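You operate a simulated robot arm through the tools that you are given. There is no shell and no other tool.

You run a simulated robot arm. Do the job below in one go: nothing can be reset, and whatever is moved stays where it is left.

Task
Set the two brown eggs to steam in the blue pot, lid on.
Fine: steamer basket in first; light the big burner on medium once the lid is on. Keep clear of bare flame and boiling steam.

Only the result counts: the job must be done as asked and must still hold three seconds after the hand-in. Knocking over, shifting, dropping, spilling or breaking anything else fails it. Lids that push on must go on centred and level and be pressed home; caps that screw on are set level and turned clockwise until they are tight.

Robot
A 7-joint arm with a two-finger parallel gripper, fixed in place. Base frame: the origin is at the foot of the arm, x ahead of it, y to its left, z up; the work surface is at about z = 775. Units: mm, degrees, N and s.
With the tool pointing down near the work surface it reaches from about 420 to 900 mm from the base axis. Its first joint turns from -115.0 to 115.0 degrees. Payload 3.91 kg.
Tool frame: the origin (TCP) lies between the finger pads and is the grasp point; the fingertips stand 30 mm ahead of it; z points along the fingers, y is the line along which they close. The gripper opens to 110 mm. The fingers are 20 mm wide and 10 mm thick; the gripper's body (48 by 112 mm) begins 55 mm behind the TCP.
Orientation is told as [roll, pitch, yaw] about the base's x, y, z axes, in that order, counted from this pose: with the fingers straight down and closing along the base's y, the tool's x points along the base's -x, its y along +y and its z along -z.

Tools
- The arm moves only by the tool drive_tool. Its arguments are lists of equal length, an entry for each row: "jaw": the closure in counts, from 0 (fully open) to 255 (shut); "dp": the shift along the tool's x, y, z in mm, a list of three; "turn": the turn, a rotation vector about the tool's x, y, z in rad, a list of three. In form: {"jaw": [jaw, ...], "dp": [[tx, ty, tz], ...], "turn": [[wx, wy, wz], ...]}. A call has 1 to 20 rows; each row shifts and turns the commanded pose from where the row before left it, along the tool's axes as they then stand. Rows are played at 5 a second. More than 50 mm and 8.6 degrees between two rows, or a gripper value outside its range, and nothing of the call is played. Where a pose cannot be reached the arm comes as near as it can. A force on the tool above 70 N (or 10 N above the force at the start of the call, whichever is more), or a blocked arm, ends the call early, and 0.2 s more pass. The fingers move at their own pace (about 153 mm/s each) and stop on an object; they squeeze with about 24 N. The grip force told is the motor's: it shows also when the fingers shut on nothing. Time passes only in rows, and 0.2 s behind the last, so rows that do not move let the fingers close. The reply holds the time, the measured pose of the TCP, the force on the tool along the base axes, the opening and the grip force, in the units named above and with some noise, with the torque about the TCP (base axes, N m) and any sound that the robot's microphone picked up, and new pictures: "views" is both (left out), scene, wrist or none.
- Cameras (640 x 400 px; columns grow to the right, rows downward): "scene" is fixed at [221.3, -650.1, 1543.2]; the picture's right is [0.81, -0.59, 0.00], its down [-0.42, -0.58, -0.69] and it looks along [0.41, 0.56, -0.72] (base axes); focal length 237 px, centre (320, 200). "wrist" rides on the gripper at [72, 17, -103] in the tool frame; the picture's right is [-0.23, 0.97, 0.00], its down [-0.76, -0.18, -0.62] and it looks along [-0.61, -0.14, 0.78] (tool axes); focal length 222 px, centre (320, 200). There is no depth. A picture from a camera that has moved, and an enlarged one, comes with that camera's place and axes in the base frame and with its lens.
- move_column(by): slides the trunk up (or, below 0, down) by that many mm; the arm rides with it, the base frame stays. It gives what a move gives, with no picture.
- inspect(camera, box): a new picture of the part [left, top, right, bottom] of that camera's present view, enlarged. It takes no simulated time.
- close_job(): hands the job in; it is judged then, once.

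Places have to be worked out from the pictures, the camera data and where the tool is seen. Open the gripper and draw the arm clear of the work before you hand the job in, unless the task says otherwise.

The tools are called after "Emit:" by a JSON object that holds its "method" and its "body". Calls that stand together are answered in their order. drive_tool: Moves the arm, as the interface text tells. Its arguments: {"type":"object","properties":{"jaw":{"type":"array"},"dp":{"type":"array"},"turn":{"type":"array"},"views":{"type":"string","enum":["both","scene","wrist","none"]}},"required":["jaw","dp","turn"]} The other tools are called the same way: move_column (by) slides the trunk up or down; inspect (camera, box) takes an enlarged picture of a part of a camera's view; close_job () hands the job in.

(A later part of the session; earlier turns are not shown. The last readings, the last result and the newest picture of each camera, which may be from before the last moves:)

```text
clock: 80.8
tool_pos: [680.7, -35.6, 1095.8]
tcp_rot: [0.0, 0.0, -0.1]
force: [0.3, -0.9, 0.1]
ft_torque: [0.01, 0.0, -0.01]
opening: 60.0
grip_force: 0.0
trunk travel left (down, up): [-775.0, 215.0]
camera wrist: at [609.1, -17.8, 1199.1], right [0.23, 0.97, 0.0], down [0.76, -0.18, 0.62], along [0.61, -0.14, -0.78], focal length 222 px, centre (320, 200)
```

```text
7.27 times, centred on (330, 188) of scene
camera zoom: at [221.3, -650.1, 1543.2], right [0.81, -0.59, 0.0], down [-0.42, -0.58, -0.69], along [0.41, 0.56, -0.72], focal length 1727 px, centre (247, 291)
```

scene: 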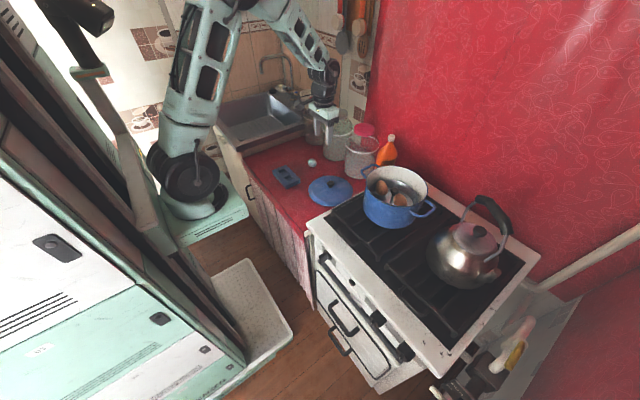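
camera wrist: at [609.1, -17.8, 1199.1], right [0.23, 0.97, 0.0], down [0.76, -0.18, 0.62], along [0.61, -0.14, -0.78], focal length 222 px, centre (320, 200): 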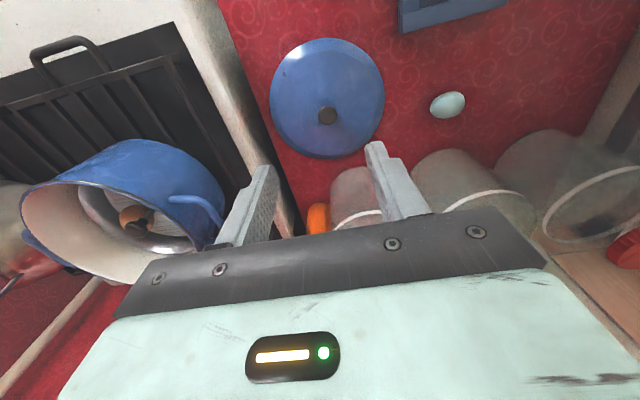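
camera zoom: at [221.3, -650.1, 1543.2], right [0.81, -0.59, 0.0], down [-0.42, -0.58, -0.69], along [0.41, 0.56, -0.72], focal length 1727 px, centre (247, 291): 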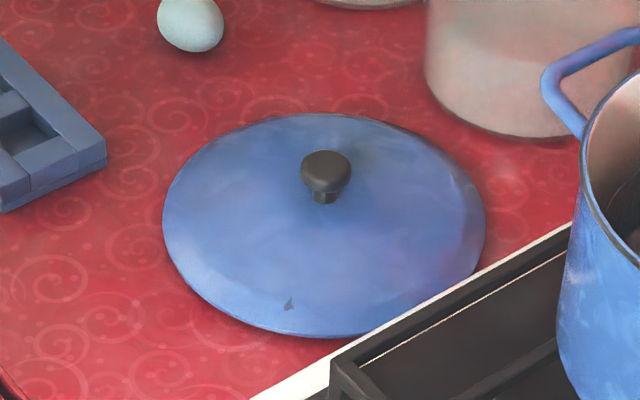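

Lid fits at centre ≈(731,−33), R≈103, its knob ≈32 mm wide near (730,−34,820). Moving over the knob and down to just above it to verify.

Emit:
{"method": "drive_tool", "body": {"jaw": [116, 110, 110, 110, 110, 110, 110], "dp": [[-16.5, 0.5, 30], [-16.5, 0.5, 35], [-16.3, 0.5, 35], [0, 0, 40], [0, 0, 40], [0, 0, 30], [0, 0, 0]], "turn": [[0, 0, 0], [0, 0, 0], [0, 0, 0], [0, 0, 0], [0, 0, 0], [0, 0, 0], [0, 0, 0]]}}

Emit:
{"method": "inspect", "body": {"camera": "wrist", "box": [180, 0, 460, 240]}}

Emit:
{"method": "inspect", "body": {"camera": "scene", "box": [295, 140, 375, 215]}}

```text
clock: 82.4
tool_pos: [728.4, -34.5, 888.3]
tcp_rot: [0.0, -0.1, 0.0]
force: [0.0, 0.5, -0.8]
ft_torque: [0.04, -0.01, -0.01]
opening: 62.6
grip_force: 0.0
trunk travel left (down, up): [-775.0, 215.0]
camera wrist: at [658.1, -18.5, 990.1], right [0.23, 0.97, 0.0], down [0.76, -0.18, 0.62], along [0.61, -0.14, -0.78], focal length 222 px, centre (320, 200)
```

scene: 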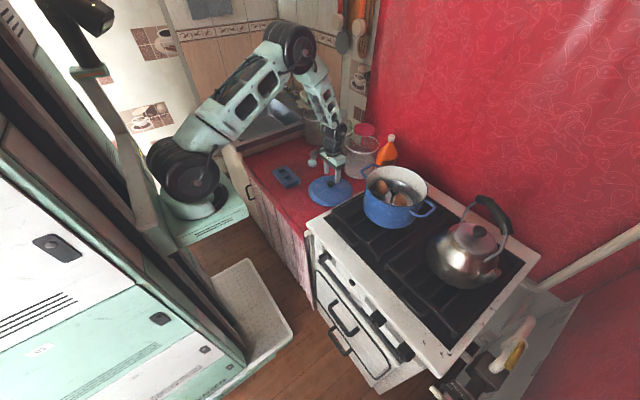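
wrist: 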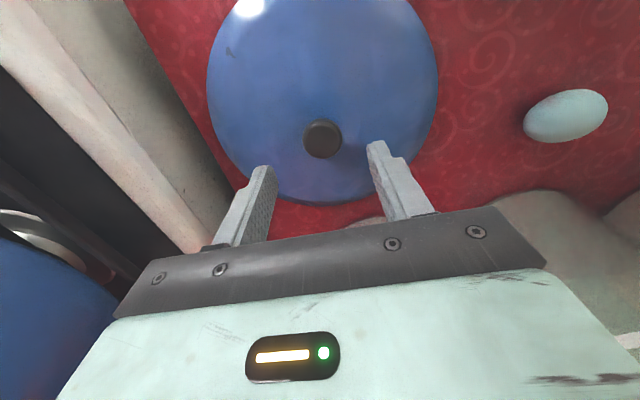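

```text
1.67 times, centred on (320, 120) of wrist
camera zoom: at [658.1, -18.5, 990.1], right [0.23, 0.97, 0.0], down [0.76, -0.18, 0.62], along [0.61, -0.14, -0.78], focal length 370 px, centre (320, 333)
```

zoom: 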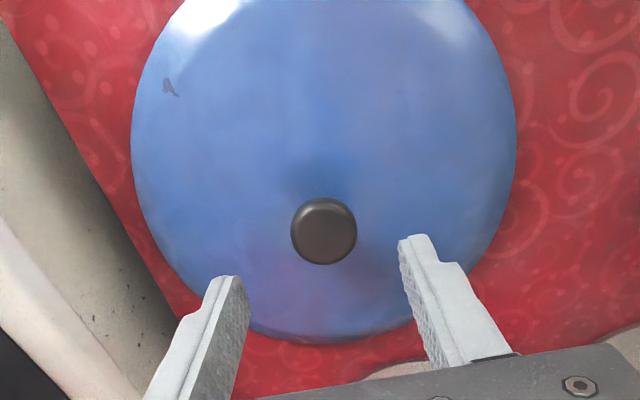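

```text
5.33 times, centred on (335, 178) of scene
camera zoom: at [221.3, -650.1, 1543.2], right [0.81, -0.59, 0.0], down [-0.42, -0.58, -0.69], along [0.41, 0.56, -0.72], focal length 1266 px, centre (240, 320)
```

zoom: 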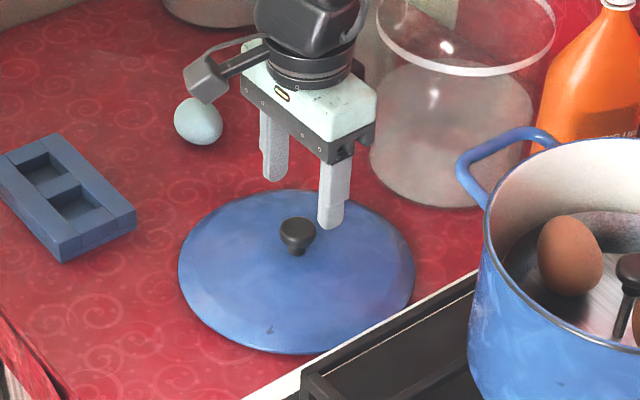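

Two-height fit puts the knob at ≈(733,−34.5), top near z≈815. Shifting +4 mm in x, opening stays 63 mm, and easing down around it.

Emit:
{"method": "drive_tool", "body": {"jaw": [110, 110, 110, 110], "dp": [[-4.3, 0, 20], [0, 0, 18], [0, 0, 10], [0, 0, 0]], "turn": [[0, 0, 0], [0, 0, 0], [0, 0, 0], [0, 0, 0]]}}

Emit:
{"method": "inspect", "body": {"camera": "wrist", "box": [180, 40, 460, 240]}}

Emit:
{"method": "inspect", "body": {"camera": "scene", "box": [295, 140, 375, 215]}}

```text
clock: 83.4
tool_pos: [733.9, -34.4, 838.6]
tcp_rot: [0.0, 0.0, 0.0]
force: [0.1, -0.2, -0.2]
ft_torque: [0.01, 0.01, -0.07]
opening: 62.5
grip_force: 0.1
trunk travel left (down, up): [-775.0, 215.0]
camera wrist: at [663.1, -17.9, 941.4], right [0.23, 0.97, 0.0], down [0.76, -0.18, 0.62], along [0.61, -0.14, -0.78], focal length 222 px, centre (320, 200)
```

scene: 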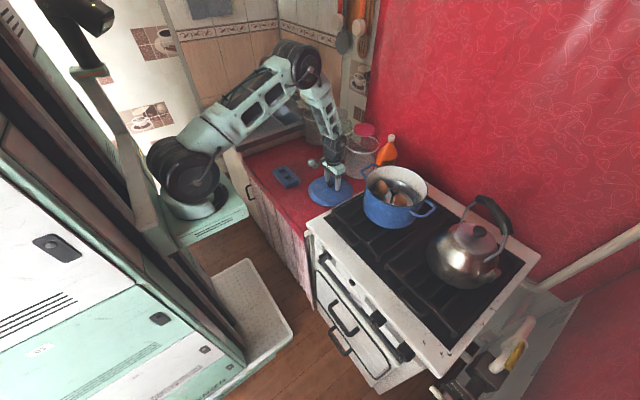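
wrist: 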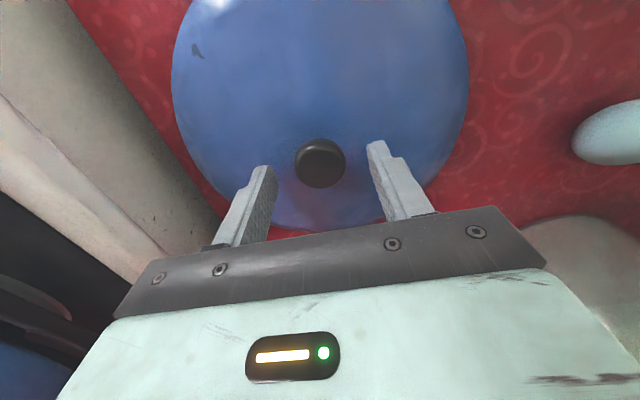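

```text
2.00 times, centred on (320, 140) of wrist
camera zoom: at [663.1, -17.9, 941.4], right [0.23, 0.97, 0.0], down [0.76, -0.18, 0.62], along [0.61, -0.14, -0.78], focal length 444 px, centre (320, 320)
```

zoom: 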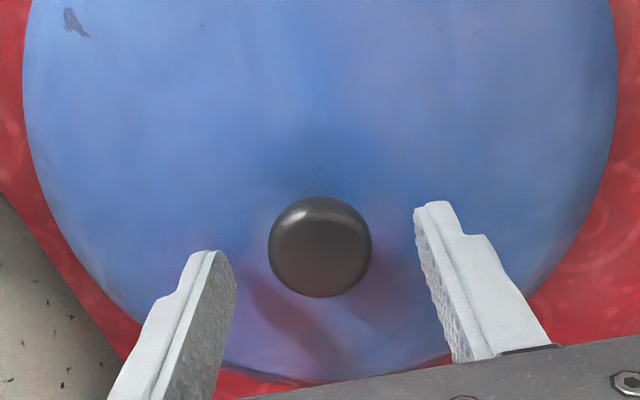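

```text
5.33 times, centred on (335, 178) of scene
camera zoom: at [221.3, -650.1, 1543.2], right [0.81, -0.59, 0.0], down [-0.42, -0.58, -0.69], along [0.41, 0.56, -0.72], focal length 1266 px, centre (240, 320)
```

zoom: 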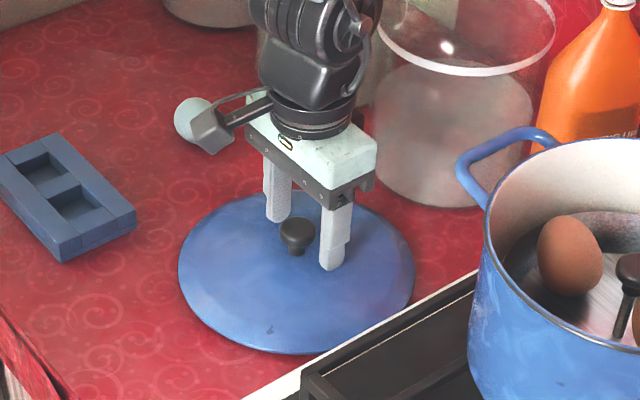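

Combining the views, the knob head is at ≈(729,−34,822), so I shift −5 mm in x and close on it with the tips just above the lid surface.

Emit:
{"method": "drive_tool", "body": {"jaw": [110, 110, 160, 175, 175], "dp": [[5, 0.5, 0], [0, 0, 0], [0, 0, 0], [0, 0, 0], [0, 0, 0]], "turn": [[0, 0, 0], [0, 0, 0], [0, 0, 0], [0, 0, 0], [0, 0, 0]]}}

Emit:
{"method": "inspect", "body": {"camera": "wrist", "box": [180, 40, 460, 240]}}

Emit:
{"method": "inspect", "body": {"camera": "scene", "box": [310, 155, 360, 205]}}

```text
clock: 84.6
tool_pos: [729.1, -33.6, 839.1]
tcp_rot: [0.0, 0.0, 0.1]
force: [0.6, -0.4, -0.6]
ft_torque: [-0.01, -0.03, -0.03]
opening: 34.2
grip_force: 0.0
trunk travel left (down, up): [-775.0, 215.0]
camera wrist: at [658.7, -17.4, 941.3], right [0.23, 0.97, 0.0], down [0.76, -0.18, 0.62], along [0.61, -0.14, -0.78], focal length 222 px, centre (320, 200)
```

scene: 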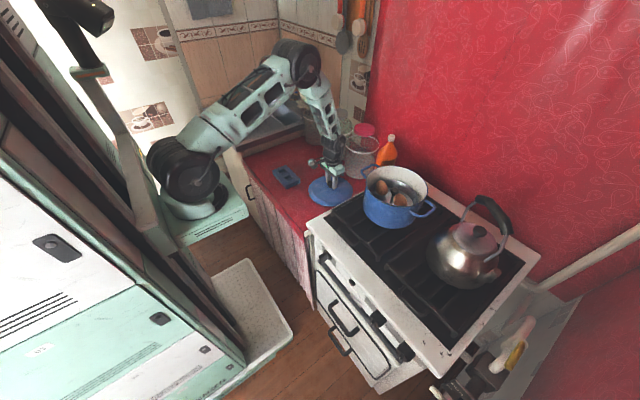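
wrist: 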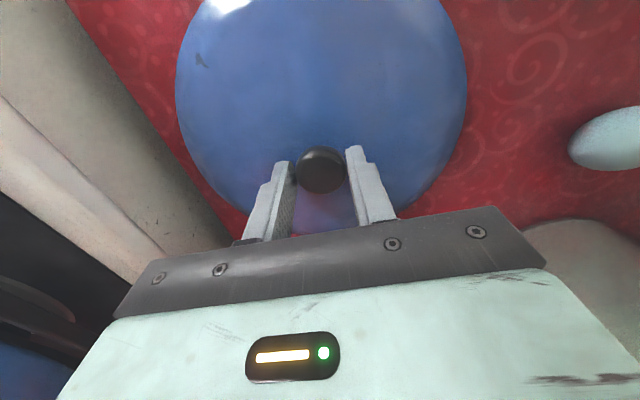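

```text
2.00 times, centred on (320, 140) of wrist
camera zoom: at [658.7, -17.4, 941.3], right [0.23, 0.97, 0.0], down [0.76, -0.18, 0.62], along [0.61, -0.14, -0.78], focal length 444 px, centre (320, 320)
```

zoom: 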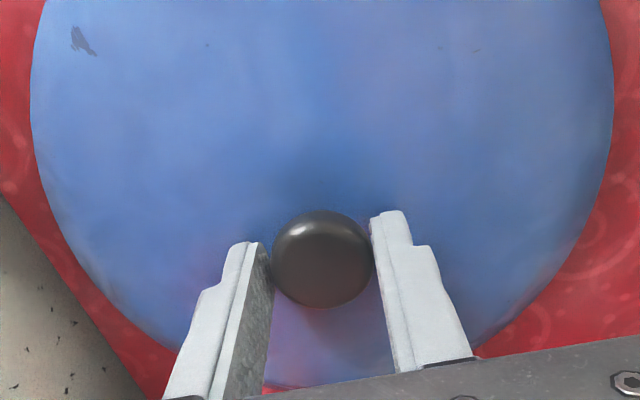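

```text
8.00 times, centred on (335, 180) of scene
camera zoom: at [221.3, -650.1, 1543.2], right [0.81, -0.59, 0.0], down [-0.42, -0.58, -0.69], along [0.41, 0.56, -0.72], focal length 1899 px, centre (200, 360)
```

zoom: 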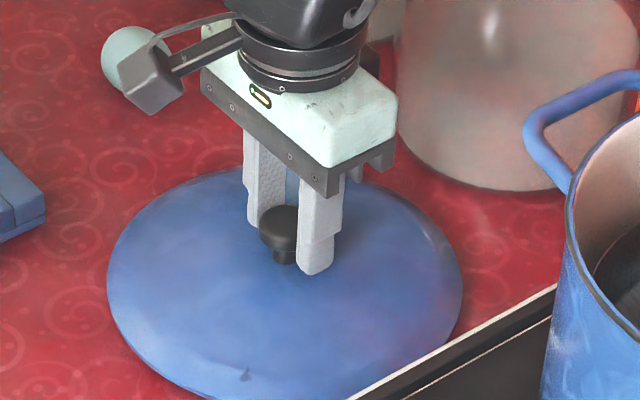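

Fingers are evenly around the knob with ~1–2 mm gaps. Closing fully on it.

Emit:
{"method": "drive_tool", "body": {"jaw": [200, 255, 255], "dp": [[0, 0, 0], [0, 0, 0], [0, 0, 0]], "turn": [[0, 0, 0], [0, 0, 0], [0, 0, 0]], "views": "none"}}

```text
clock: 85.4
tool_pos: [729.5, -35.1, 839.0]
tcp_rot: [0.0, 0.0, -0.1]
force: [0.6, 0.7, -0.2]
ft_torque: [-0.03, -0.06, 0.01]
opening: 30.9
grip_force: 24.5
trunk travel left (down, up): [-775.0, 215.0]
```

Firm grip at 30.9 mm. Lifting the lid slowly and checking that it hangs level.

Emit:
{"method": "drive_tool", "body": {"jaw": [255, 255, 255, 255, 255, 255, 255, 255, 255, 255], "dp": [[0, 0, -8], [0, 0, -15], [0, 0, -30], [0, 0, -40], [0, 0, -40], [0, 0, -40], [0, 0, -40], [0, 0, -40], [0, 0, -27], [0, 0, 0]], "turn": [[0, 0, 0], [0, 0, 0], [0, 0, 0], [0, 0, 0], [0, 0, 0], [0, 0, 0], [0, 0, 0], [0, 0, 0], [0, 0, 0], [0, 0, 0]]}}

Emit:
{"method": "inspect", "body": {"camera": "scene", "box": [280, 80, 390, 200]}}

Emit:
{"method": "inspect", "body": {"camera": "wrist", "box": [140, 0, 500, 240]}}

```text
clock: 87.6
tool_pos: [729.6, -32.2, 1119.8]
tcp_rot: [0.0, 0.1, -0.1]
force: [-0.3, 0.4, -0.3]
ft_torque: [-0.01, -0.04, -0.03]
opening: 30.9
grip_force: 24.1
trunk travel left (down, up): [-775.0, 215.0]
camera wrist: at [658.9, -16.4, 1221.7], right [0.23, 0.97, 0.0], down [0.76, -0.18, 0.62], along [0.61, -0.14, -0.78], focal length 222 px, centre (320, 200)
```

scene: 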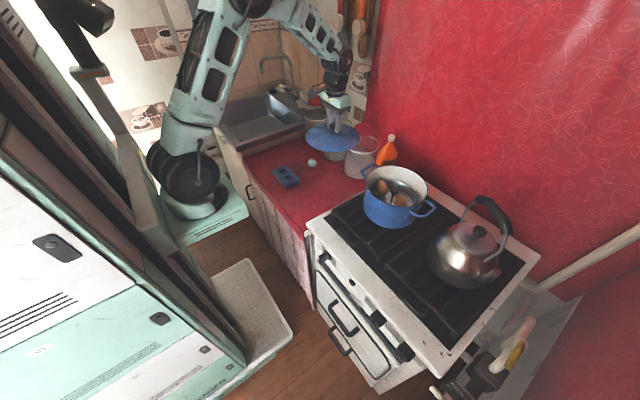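
wrist: 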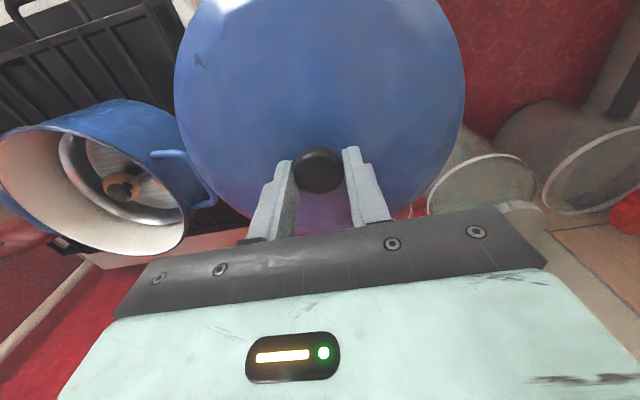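

```text
3.33 times, centred on (335, 140) of scene
camera zoom: at [221.3, -650.1, 1543.2], right [0.81, -0.59, 0.0], down [-0.42, -0.58, -0.69], along [0.41, 0.56, -0.72], focal length 791 px, centre (270, 400)
```

zoom: 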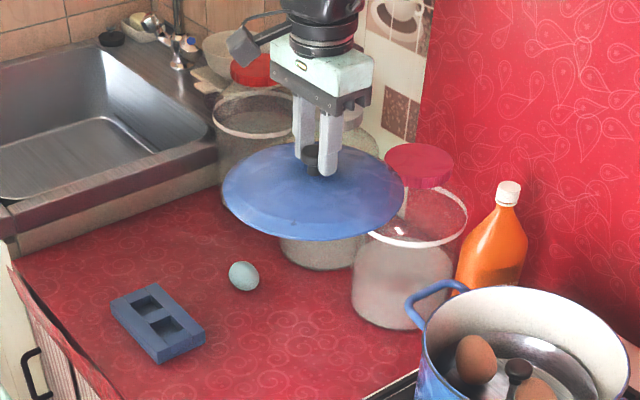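

```text
1.67 times, centred on (320, 120) of wrist
camera zoom: at [658.9, -16.4, 1221.7], right [0.23, 0.97, 0.0], down [0.76, -0.18, 0.62], along [0.61, -0.14, -0.78], focal length 370 px, centre (320, 333)
```

zoom: 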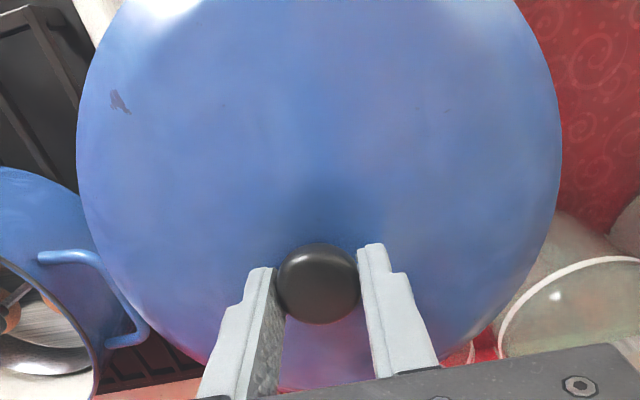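

The lid hangs level. Raising 30 mm more and carrying it over the pot centre (775,−326).

Emit:
{"method": "drive_tool", "body": {"jaw": [255, 255, 255, 255, 255, 255, 255, 255, 255, 255, 255, 255, 255, 255], "dp": [[0, 0, -15], [0, 0, -15], [-3, -18, 0], [-5, -32, 0], [-5.5, -36, 0], [-5.5, -36, 0], [-5.5, -36, 0], [-5.5, -36, 0], [-5.5, -36, 0], [-5, -33, 0], [-3, -20, 0], [-2, -10, 0], [0, 0, 0], [0, 0, 0]], "turn": [[0, 0, 0], [0, 0, 0], [0, 0, 0], [0, 0, 0], [0, 0, 0], [0, 0, 0], [0, 0, 0], [0, 0, 0], [0, 0, 0], [0, 0, 0], [0, 0, 0], [0, 0, 0], [0, 0, 0], [0, 0, 0]]}}

Emit:
{"method": "inspect", "body": {"camera": "scene", "box": [340, 110, 460, 240]}}

Emit:
{"method": "inspect", "body": {"camera": "wrist", "box": [140, 0, 500, 240]}}

```text
clock: 90.6
tool_pos: [776.1, -326.0, 1149.4]
tcp_rot: [0.0, 0.0, -0.1]
force: [-0.3, 0.6, -1.4]
ft_torque: [-0.01, 0.01, -0.03]
opening: 30.9
grip_force: 24.6
trunk travel left (down, up): [-775.0, 215.0]
camera wrist: at [704.9, -310.3, 1251.5], right [0.23, 0.97, 0.0], down [0.76, -0.18, 0.62], along [0.61, -0.14, -0.78], focal length 222 px, centre (320, 200)
```

scene: 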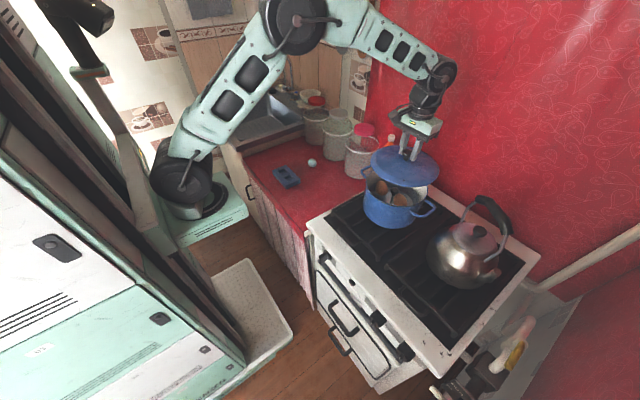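
wrist: 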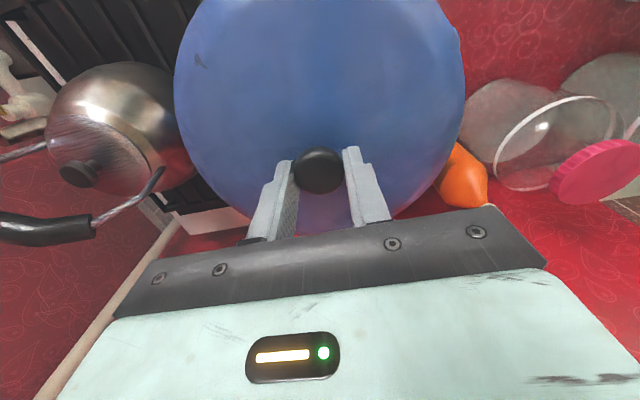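

```text
3.08 times, centred on (400, 175) of scene
camera zoom: at [221.3, -650.1, 1543.2], right [0.81, -0.59, 0.0], down [-0.42, -0.58, -0.69], along [0.41, 0.56, -0.72], focal length 730 px, centre (74, 277)
```

zoom: 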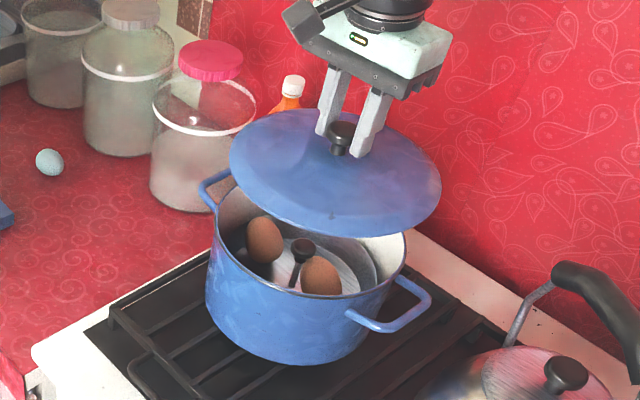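

```text
1.67 times, centred on (320, 120) of wrist
camera zoom: at [704.9, -310.3, 1251.5], right [0.23, 0.97, 0.0], down [0.76, -0.18, 0.62], along [0.61, -0.14, -0.78], focal length 370 px, centre (320, 333)
```

zoom: 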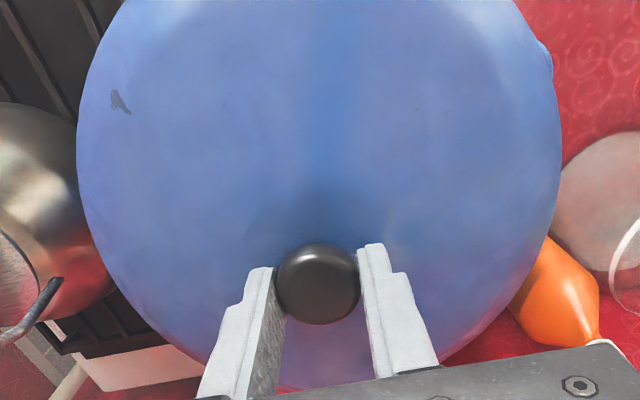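

Lid and pot line up to within a few mm. Lowering to ~20 mm above the rim to compare the two edges more precisely.

Emit:
{"method": "drive_tool", "body": {"jaw": [255, 255, 255, 255, 255], "dp": [[0, 0, 15], [0, 0, 22], [0, 0, 18], [0, 0, 0], [0, 0, 0]], "turn": [[0, 0, 0], [0, 0, 0], [0, 0, 0], [0, 0, 0], [0, 0, 0]]}}

Emit:
{"method": "inspect", "body": {"camera": "scene", "box": [350, 140, 450, 210]}}

Emit:
{"method": "inspect", "body": {"camera": "wrist", "box": [140, 0, 500, 240]}}

```text
clock: 91.8
tool_pos: [776.9, -326.7, 1091.8]
tcp_rot: [0.0, 0.1, 0.0]
force: [0.3, 0.2, -2.0]
ft_torque: [0.01, 0.01, 0.02]
opening: 30.8
grip_force: 24.2
trunk travel left (down, up): [-775.0, 215.0]
camera wrist: at [705.2, -309.8, 1195.0], right [0.23, 0.97, 0.0], down [0.76, -0.18, 0.62], along [0.61, -0.14, -0.78], focal length 222 px, centre (320, 200)
```

scene: 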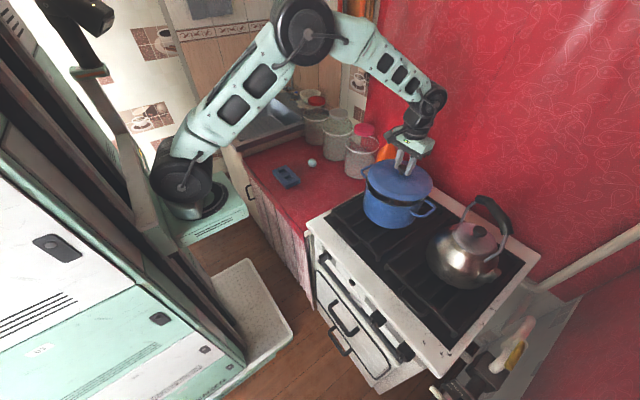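
wrist: 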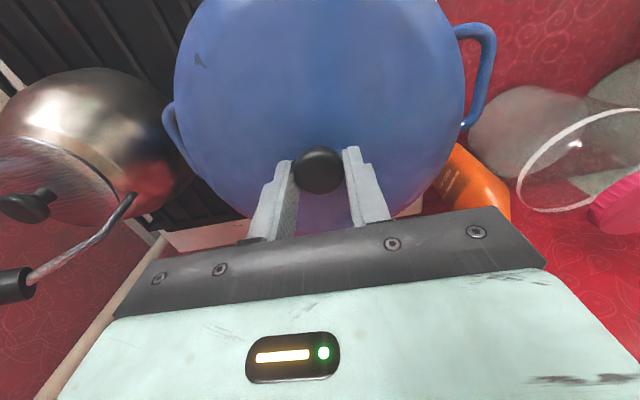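

```text
5.71 times, centred on (400, 175) of scene
camera zoom: at [221.3, -650.1, 1543.2], right [0.81, -0.59, 0.0], down [-0.42, -0.58, -0.69], along [0.41, 0.56, -0.72], focal length 1357 px, centre (-137, 343)
```

zoom: 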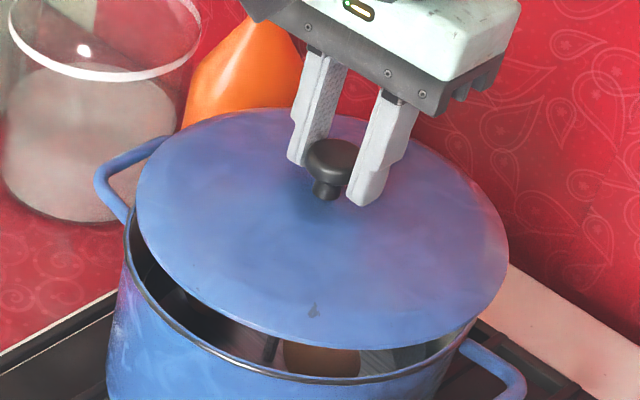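

```text
1.67 times, centred on (320, 120) of wrist
camera zoom: at [705.2, -309.8, 1195.0], right [0.23, 0.97, 0.0], down [0.76, -0.18, 0.62], along [0.61, -0.14, -0.78], focal length 370 px, centre (320, 333)
```

zoom: 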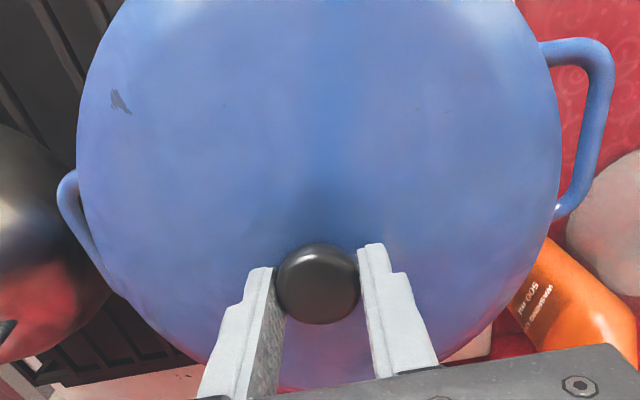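

The lid looks slightly offset (≈+4 mm along x) relative to the pot rim. I'll magnify the left, right and front edges to measure it.

Emit:
{"method": "inspect", "body": {"camera": "scene", "box": [360, 165, 395, 200]}}

Emit:
{"method": "inspect", "body": {"camera": "scene", "box": [410, 165, 445, 200]}}

Emit:
{"method": "inspect", "body": {"camera": "scene", "box": [380, 180, 425, 215]}}

```text
11.43 times, centred on (378, 182) of scene
camera zoom: at [221.3, -650.1, 1543.2], right [0.81, -0.59, 0.0], down [-0.42, -0.58, -0.69], along [0.41, 0.56, -0.72], focal length 2713 px, centre (-337, 400)
```

zoom: 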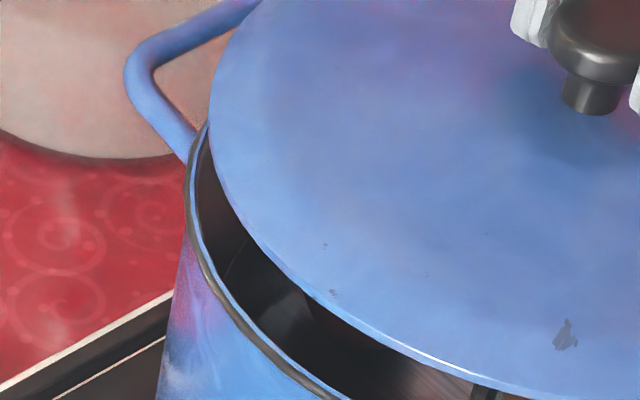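

```text
11.43 times, centred on (428, 182) of scene
camera zoom: at [221.3, -650.1, 1543.2], right [0.81, -0.59, 0.0], down [-0.42, -0.58, -0.69], along [0.41, 0.56, -0.72], focal length 2713 px, centre (-909, 400)
```

zoom: 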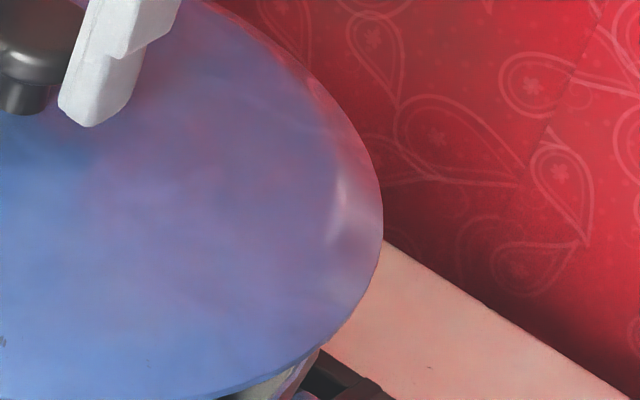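

```text
11.43 times, centred on (402, 198) of scene
camera zoom: at [221.3, -650.1, 1543.2], right [0.81, -0.59, 0.0], down [-0.42, -0.58, -0.69], along [0.41, 0.56, -0.72], focal length 2713 px, centre (-623, 229)
```

zoom: 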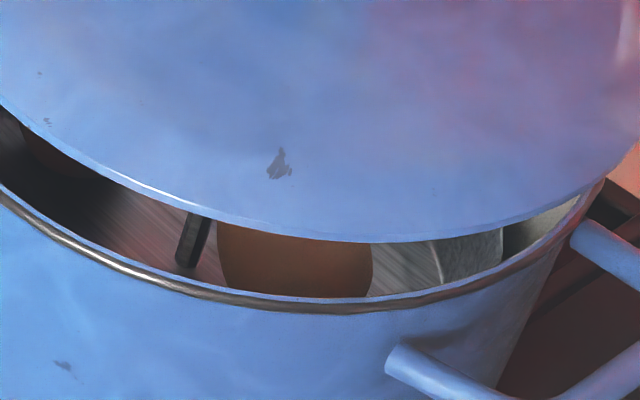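

Measured against the basket knob as reference, the lid centre is ≈6 mm ahead of the TCP in x, so I'll shift −6 mm in x and come down to ~6 mm above the rim, then compare edges again.

Emit:
{"method": "drive_tool", "body": {"jaw": [255, 255, 255, 255, 255], "dp": [[6, 0, 4], [0, 0, 6], [0, 0, 6], [0, 0, 0], [0, 0, 0]], "turn": [[0, 0, 0], [0, 0, 0], [0, 0, 0], [0, 0, 0], [0, 0, 0]], "views": "none"}}

Emit:
{"method": "inspect", "body": {"camera": "scene", "box": [355, 165, 395, 205]}}

Emit:
{"method": "inspect", "body": {"camera": "scene", "box": [405, 165, 445, 205]}}

Emit:
{"method": "inspect", "body": {"camera": "scene", "box": [380, 180, 425, 215]}}

```text
clock: 93.0
tool_pos: [768.9, -326.8, 1077.1]
tcp_rot: [0.1, 0.0, 0.0]
force: [0.2, -1.3, -1.0]
ft_torque: [0.02, -0.02, 0.02]
opening: 30.7
grip_force: 24.1
trunk travel left (down, up): [-775.0, 215.0]
```

```text
10.00 times, centred on (375, 185) of scene
camera zoom: at [221.3, -650.1, 1543.2], right [0.81, -0.59, 0.0], down [-0.42, -0.58, -0.69], along [0.41, 0.56, -0.72], focal length 2374 px, centre (-230, 350)
```

zoom: 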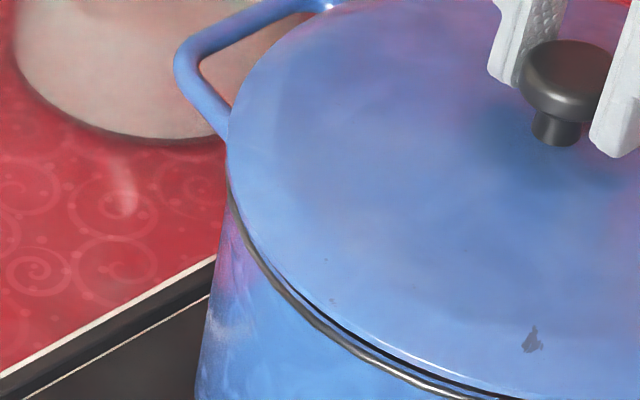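

```text
10.00 times, centred on (425, 185) of scene
camera zoom: at [221.3, -650.1, 1543.2], right [0.81, -0.59, 0.0], down [-0.42, -0.58, -0.69], along [0.41, 0.56, -0.72], focal length 2374 px, centre (-730, 350)
```

zoom: 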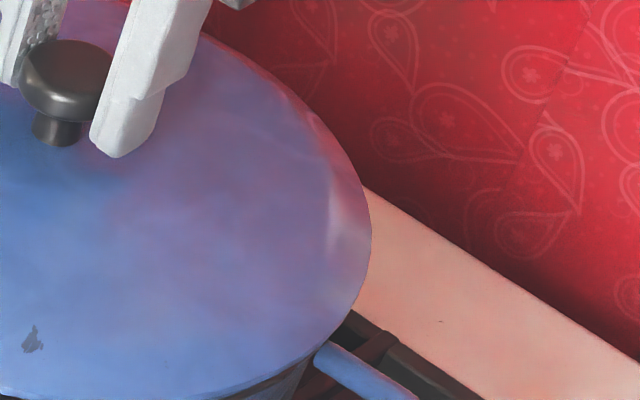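

```text
11.43 times, centred on (402, 198) of scene
camera zoom: at [221.3, -650.1, 1543.2], right [0.81, -0.59, 0.0], down [-0.42, -0.58, -0.69], along [0.41, 0.56, -0.72], focal length 2713 px, centre (-623, 229)
```

zoom: 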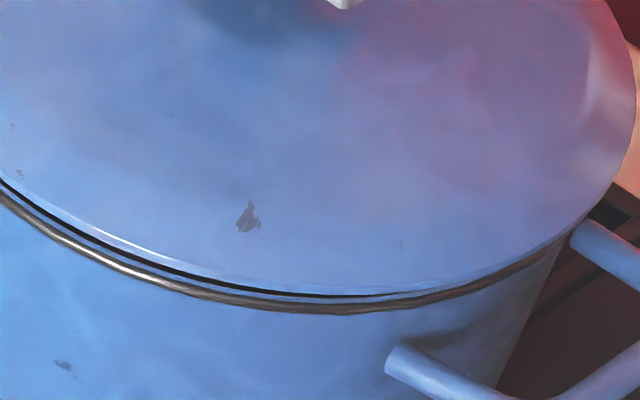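

Lateral centring is now within ~1 mm; the lid may be ~2–3 mm too near the camera. Nudging (+1,+1.5) and coming down 5 mm more for a finer comparison.

Emit:
{"method": "drive_tool", "body": {"jaw": [255, 255, 255, 255], "dp": [[-1, 1.5, 2], [0, 0, 2], [0, 0, 1], [0, 0, 0]], "turn": [[0, 0, 0], [0, 0, 0], [0, 0, 0], [0, 0, 0]], "views": "none"}}

Emit:
{"method": "inspect", "body": {"camera": "scene", "box": [355, 165, 395, 205]}}

Emit:
{"method": "inspect", "body": {"camera": "scene", "box": [405, 165, 445, 205]}}

Emit:
{"method": "inspect", "body": {"camera": "scene", "box": [380, 180, 425, 215]}}

```text
clock: 94.0
tool_pos: [769.5, -324.6, 1070.2]
tcp_rot: [0.0, 0.0, 0.0]
force: [0.1, 0.9, -1.5]
ft_torque: [0.02, -0.01, 0.02]
opening: 30.6
grip_force: 24.7
trunk travel left (down, up): [-775.0, 215.0]
```

```text
10.00 times, centred on (375, 185) of scene
camera zoom: at [221.3, -650.1, 1543.2], right [0.81, -0.59, 0.0], down [-0.42, -0.58, -0.69], along [0.41, 0.56, -0.72], focal length 2374 px, centre (-230, 350)
```

zoom: 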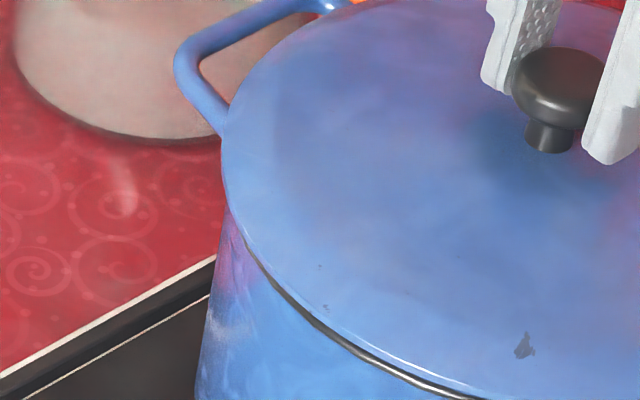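

```text
10.00 times, centred on (425, 185) of scene
camera zoom: at [221.3, -650.1, 1543.2], right [0.81, -0.59, 0.0], down [-0.42, -0.58, -0.69], along [0.41, 0.56, -0.72], focal length 2374 px, centre (-730, 350)
```

zoom: 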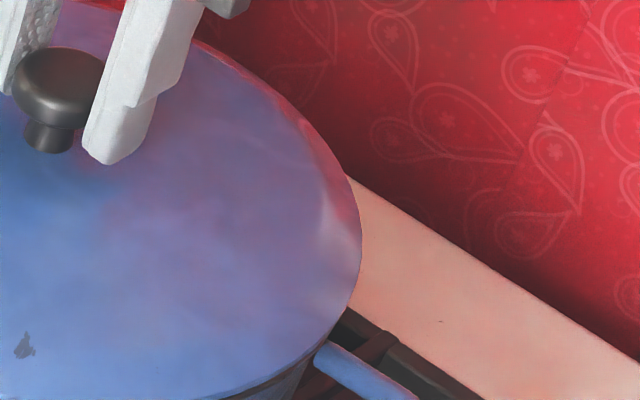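

```text
11.43 times, centred on (402, 198) of scene
camera zoom: at [221.3, -650.1, 1543.2], right [0.81, -0.59, 0.0], down [-0.42, -0.58, -0.69], along [0.41, 0.56, -0.72], focal length 2713 px, centre (-623, 229)
```

zoom: 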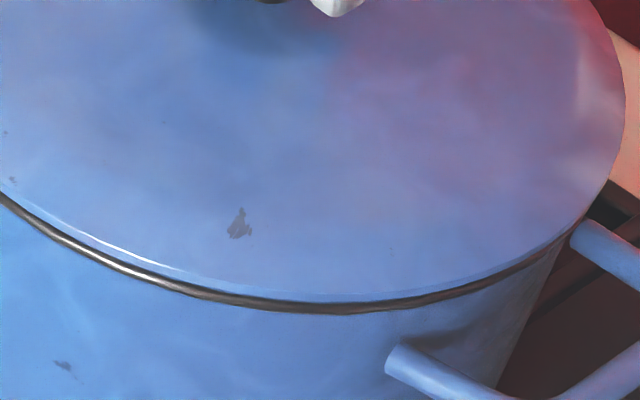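

Now the lid fits at Δ≈(+0.6,−1.5) mm from the pot centre, overhanging evenly ~2 mm. Applying a tiny correction and lowering in 1 mm steps to touch.

Emit:
{"method": "drive_tool", "body": {"jaw": [255, 255, 255, 255], "dp": [[-0.5, -1, 1], [0, 0, 1], [0, 0, 1], [0, 0, 0]], "turn": [[0, 0, 0], [0, 0, 0], [0, 0, 0], [0, 0, 0]], "views": "none"}}

```text
clock: 95.0
tool_pos: [771.0, -324.8, 1070.0]
tcp_rot: [0.0, 0.0, 0.0]
force: [-0.5, -0.4, -0.9]
ft_torque: [0.01, 0.03, 0.02]
opening: 30.7
grip_force: 24.0
trunk travel left (down, up): [-775.0, 215.0]
```

Emit:
{"method": "drive_tool", "body": {"jaw": [255, 255, 255, 255], "dp": [[0, 0, 1], [0, 0, 1], [0, 0, 1], [0, 0, 0]], "turn": [[0, 0, 0], [0, 0, 0], [0, 0, 0], [0, 0, 0]], "views": "none"}}

Emit:
{"method": "inspect", "body": {"camera": "scene", "box": [350, 140, 450, 215]}}

```text
clock: 96.0
tool_pos: [771.4, -325.2, 1067.8]
tcp_rot: [0.1, -0.1, 0.1]
force: [-0.1, 1.2, 13.3]
ft_torque: [0.03, 0.49, 0.05]
opening: 30.8
grip_force: 23.8
trunk travel left (down, up): [-775.0, 215.0]
```

```text
5.33 times, centred on (400, 178) of scene
camera zoom: at [221.3, -650.1, 1543.2], right [0.81, -0.59, 0.0], down [-0.42, -0.58, -0.69], along [0.41, 0.56, -0.72], focal length 1266 px, centre (-107, 320)
```

zoom: 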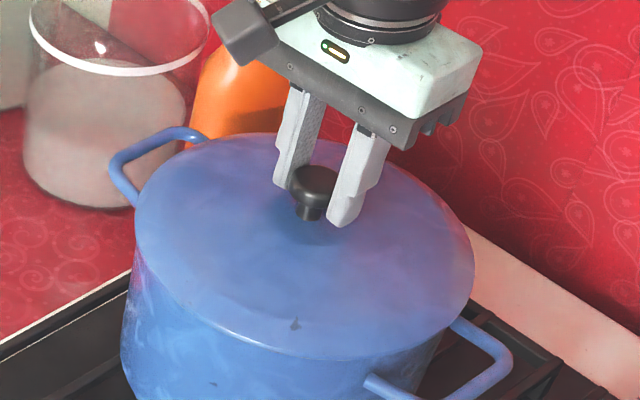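

Contact at 1067.8 (13 N), so the rim is at ≈1004 as expected. Checking the seam all round before releasing.

Emit:
{"method": "inspect", "body": {"camera": "scene", "box": [355, 165, 395, 205]}}

Emit:
{"method": "inspect", "body": {"camera": "scene", "box": [400, 165, 440, 205]}}

Emit:
{"method": "inspect", "body": {"camera": "scene", "box": [380, 180, 425, 215]}}

Emit:
{"method": "inspect", "body": {"camera": "wrist", "box": [140, 0, 500, 240]}}

```text
10.00 times, centred on (375, 185) of scene
camera zoom: at [221.3, -650.1, 1543.2], right [0.81, -0.59, 0.0], down [-0.42, -0.58, -0.69], along [0.41, 0.56, -0.72], focal length 2374 px, centre (-230, 350)
```

zoom: 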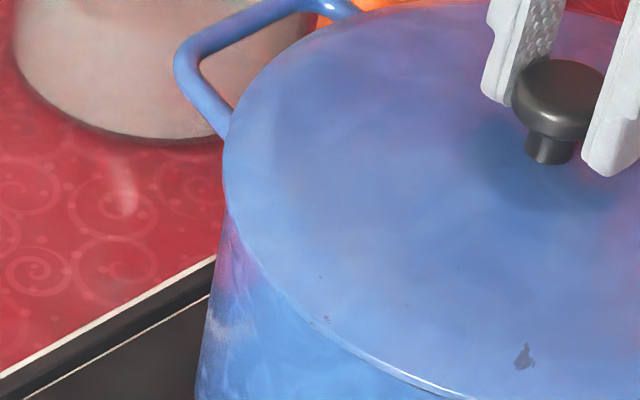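

```text
10.00 times, centred on (420, 185) of scene
camera zoom: at [221.3, -650.1, 1543.2], right [0.81, -0.59, 0.0], down [-0.42, -0.58, -0.69], along [0.41, 0.56, -0.72], focal length 2374 px, centre (-680, 350)
```

zoom: 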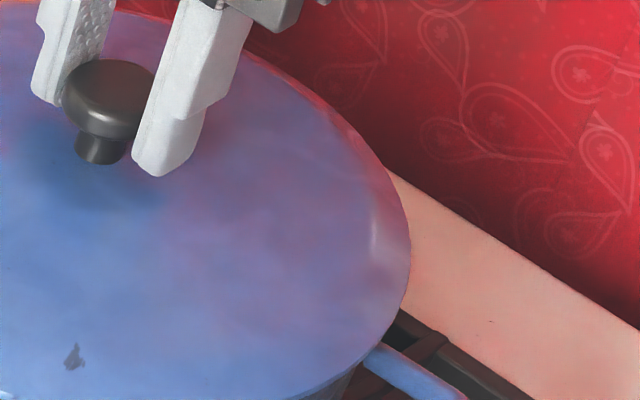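

```text
11.43 times, centred on (402, 198) of scene
camera zoom: at [221.3, -650.1, 1543.2], right [0.81, -0.59, 0.0], down [-0.42, -0.58, -0.69], along [0.41, 0.56, -0.72], focal length 2713 px, centre (-623, 229)
```

zoom: 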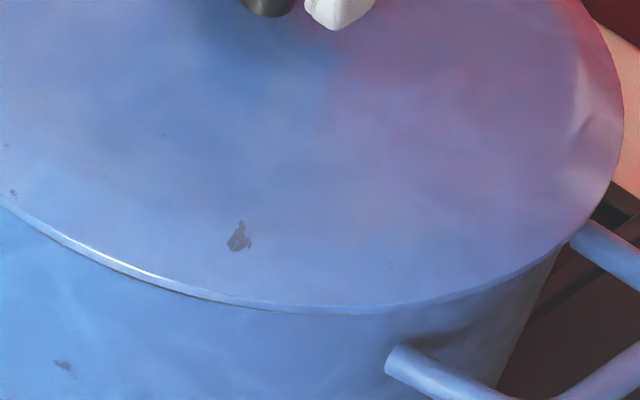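

```text
1.67 times, centred on (320, 120) of wrist
camera zoom: at [699.3, -308.9, 1170.1], right [0.23, 0.97, 0.0], down [0.76, -0.18, 0.62], along [0.61, -0.14, -0.78], focal length 370 px, centre (320, 333)
```

zoom: 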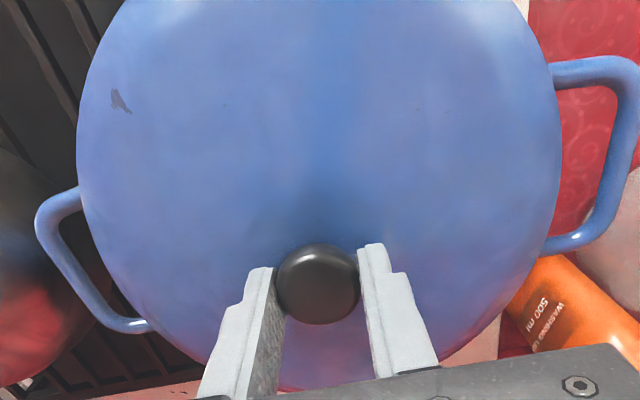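

The seam shows no gap and the lid is centred within ~2 mm. Relieving the push, opening the jaws and rising a little.

Emit:
{"method": "drive_tool", "body": {"jaw": [255, 175, 116, 116, 116, 116, 116], "dp": [[0, 0, -1], [0, 0, 0], [0, 0, 0], [0, 0, 0], [0, 0, -20], [0, 0, -35], [0, 0, 0]], "turn": [[0, 0, 0], [0, 0, 0], [0, 0, 0], [0, 0, 0], [0, 0, 0], [0, 0, 0], [0, 0, 0]]}}

Emit:
{"method": "inspect", "body": {"camera": "scene", "box": [350, 140, 450, 215]}}

Emit:
{"method": "inspect", "body": {"camera": "wrist", "box": [140, 0, 500, 240]}}

Emit:
{"method": "inspect", "body": {"camera": "scene", "box": [380, 180, 425, 215]}}

```text
clock: 97.6
tool_pos: [771.1, -326.2, 1124.3]
tcp_rot: [0.1, 0.1, 0.0]
force: [0.1, -0.2, -0.7]
ft_torque: [0.01, 0.03, -0.01]
opening: 59.8
grip_force: 0.0
trunk travel left (down, up): [-775.0, 215.0]
camera wrist: at [699.4, -308.9, 1226.5], right [0.23, 0.97, 0.0], down [0.76, -0.18, 0.62], along [0.61, -0.14, -0.78], focal length 222 px, centre (320, 200)
```

scene: 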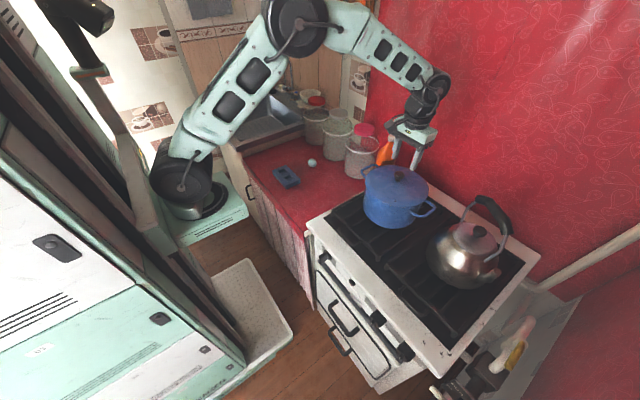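
wrist: 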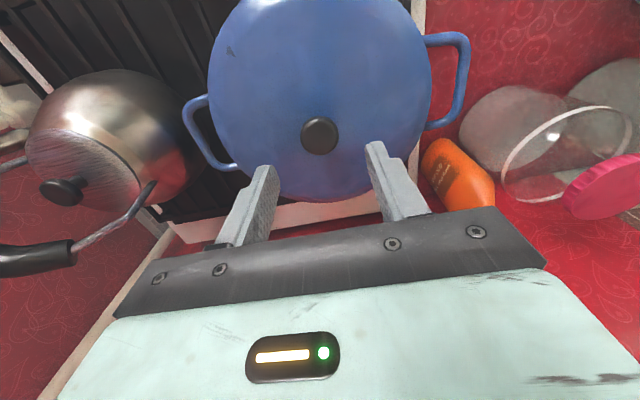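

```text
5.33 times, centred on (400, 178) of scene
camera zoom: at [221.3, -650.1, 1543.2], right [0.81, -0.59, 0.0], down [-0.42, -0.58, -0.69], along [0.41, 0.56, -0.72], focal length 1266 px, centre (-107, 320)
```

zoom: 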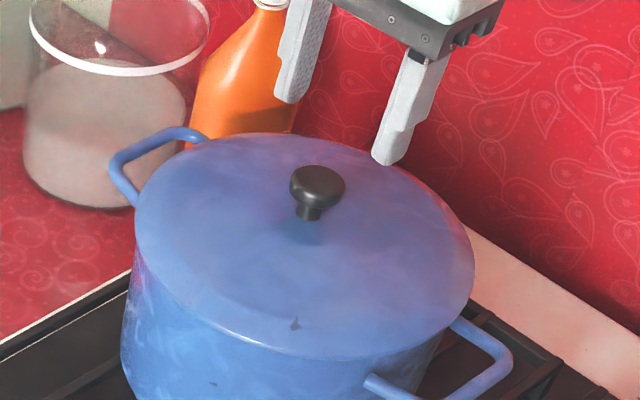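

```text
1.67 times, centred on (320, 120) of wrist
camera zoom: at [699.4, -308.9, 1226.5], right [0.23, 0.97, 0.0], down [0.76, -0.18, 0.62], along [0.61, -0.14, -0.78], focal length 370 px, centre (320, 333)
```

zoom: 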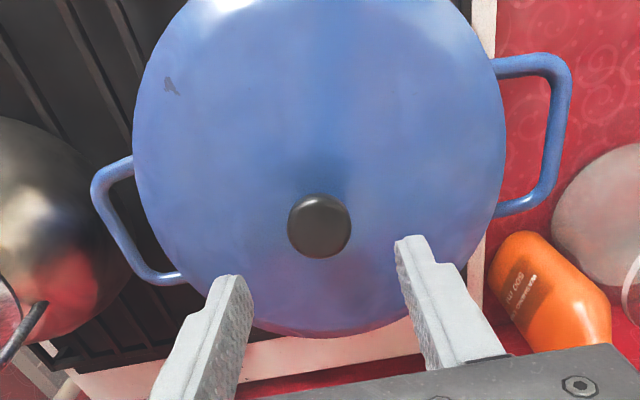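

```text
11.43 times, centred on (402, 198) of scene
camera zoom: at [221.3, -650.1, 1543.2], right [0.81, -0.59, 0.0], down [-0.42, -0.58, -0.69], along [0.41, 0.56, -0.72], focal length 2713 px, centre (-623, 229)
```

zoom: 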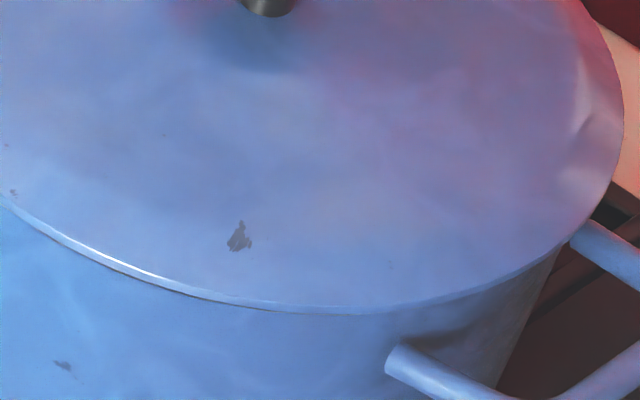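

Lid sits flush. To be sure it is home, I'll close the fingers and press gently down on the knob's centre (≈775,−325.5).

Emit:
{"method": "drive_tool", "body": {"jaw": [255, 255, 255, 255, 255, 255], "dp": [[-4.5, 0.5, 0], [0, 0, 0], [0, 0, 15], [0, 0, 12], [0, 0, 3], [0, 0, 0]], "turn": [[0, 0, 0], [0, 0, 0], [0, 0, 0], [0, 0, 0], [0, 0, 0], [0, 0, 0]], "views": "none"}}

Emit:
{"method": "inspect", "body": {"camera": "scene", "box": [370, 140, 430, 190]}}

Emit:
{"method": "inspect", "body": {"camera": "wrist", "box": [220, 80, 420, 240]}}

```text
clock: 99.0
tool_pos: [774.5, -325.3, 1093.3]
tcp_rot: [0.0, -0.1, 0.0]
force: [0.6, 0.1, -0.5]
ft_torque: [0.0, 0.0, 0.01]
opening: 0.2
grip_force: 23.9
trunk travel left (down, up): [-775.0, 215.0]
```

```text
8.00 times, centred on (400, 165) of scene
camera zoom: at [221.3, -650.1, 1543.2], right [0.81, -0.59, 0.0], down [-0.42, -0.58, -0.69], along [0.41, 0.56, -0.72], focal length 1899 px, centre (-320, 480)
```

zoom: 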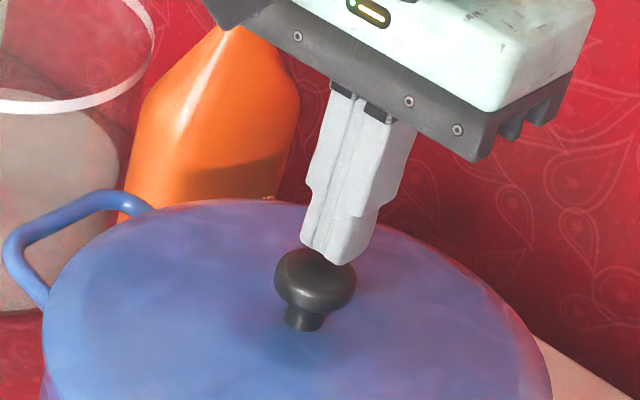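

```text
2.50 times, centred on (320, 160) of wrist
camera zoom: at [704.2, -308.1, 1195.2], right [0.23, 0.97, 0.0], down [0.76, -0.18, 0.62], along [0.61, -0.14, -0.78], focal length 555 px, centre (320, 300)
```

zoom: 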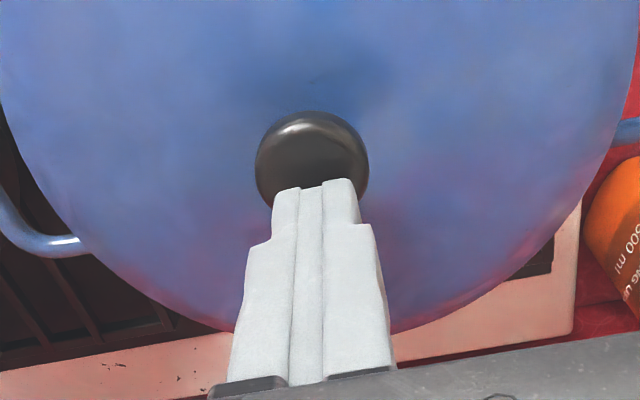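

The knob is actually at ≈(768.5,−325.5) (the lid has an inner lip; edge now rests on the rim at z≈1011). Shifting −6 mm in x over the knob's centre and pressing down gently.

Emit:
{"method": "drive_tool", "body": {"jaw": [255, 255, 255, 255, 255], "dp": [[6, 0, 0], [0, 0, 2], [0, 0, 2], [0, 0, 1], [0, 0, 0]], "turn": [[0, 0, 0], [0, 0, 0], [0, 0, 0], [0, 0, 0], [0, 0, 0]], "views": "none"}}

Emit:
{"method": "inspect", "body": {"camera": "scene", "box": [370, 140, 430, 190]}}

```text
clock: 100.2
tool_pos: [768.6, -326.0, 1087.7]
tcp_rot: [0.0, 0.0, 0.0]
force: [0.8, -0.8, 0.2]
ft_torque: [-0.01, 0.02, 0.0]
opening: 0.2
grip_force: 24.0
trunk travel left (down, up): [-775.0, 215.0]
```

```text
8.00 times, centred on (400, 165) of scene
camera zoom: at [221.3, -650.1, 1543.2], right [0.81, -0.59, 0.0], down [-0.42, -0.58, -0.69], along [0.41, 0.56, -0.72], focal length 1899 px, centre (-320, 480)
```

zoom: 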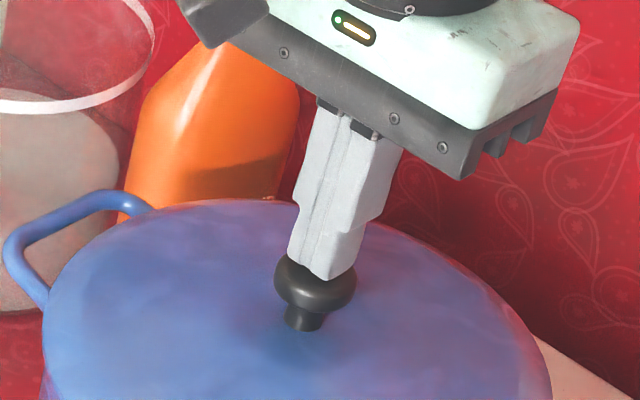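

The fingertips are right over the knob's centre, nearly touching. Pressing down in 1 mm steps.

Emit:
{"method": "drive_tool", "body": {"jaw": [255, 255, 255, 255], "dp": [[0, 0, 1], [0, 0, 1], [0, 0, 1], [0, 0, 0]], "turn": [[0, 0, 0], [0, 0, 0], [0, 0, 0], [0, 0, 0]], "views": "none"}}

```text
clock: 101.2
tool_pos: [769.6, -324.3, 1087.3]
tcp_rot: [-0.1, -0.2, 0.0]
force: [-1.4, 2.2, 21.6]
ft_torque: [0.07, 0.13, -0.02]
opening: 0.2
grip_force: 24.3
trunk travel left (down, up): [-775.0, 215.0]
```

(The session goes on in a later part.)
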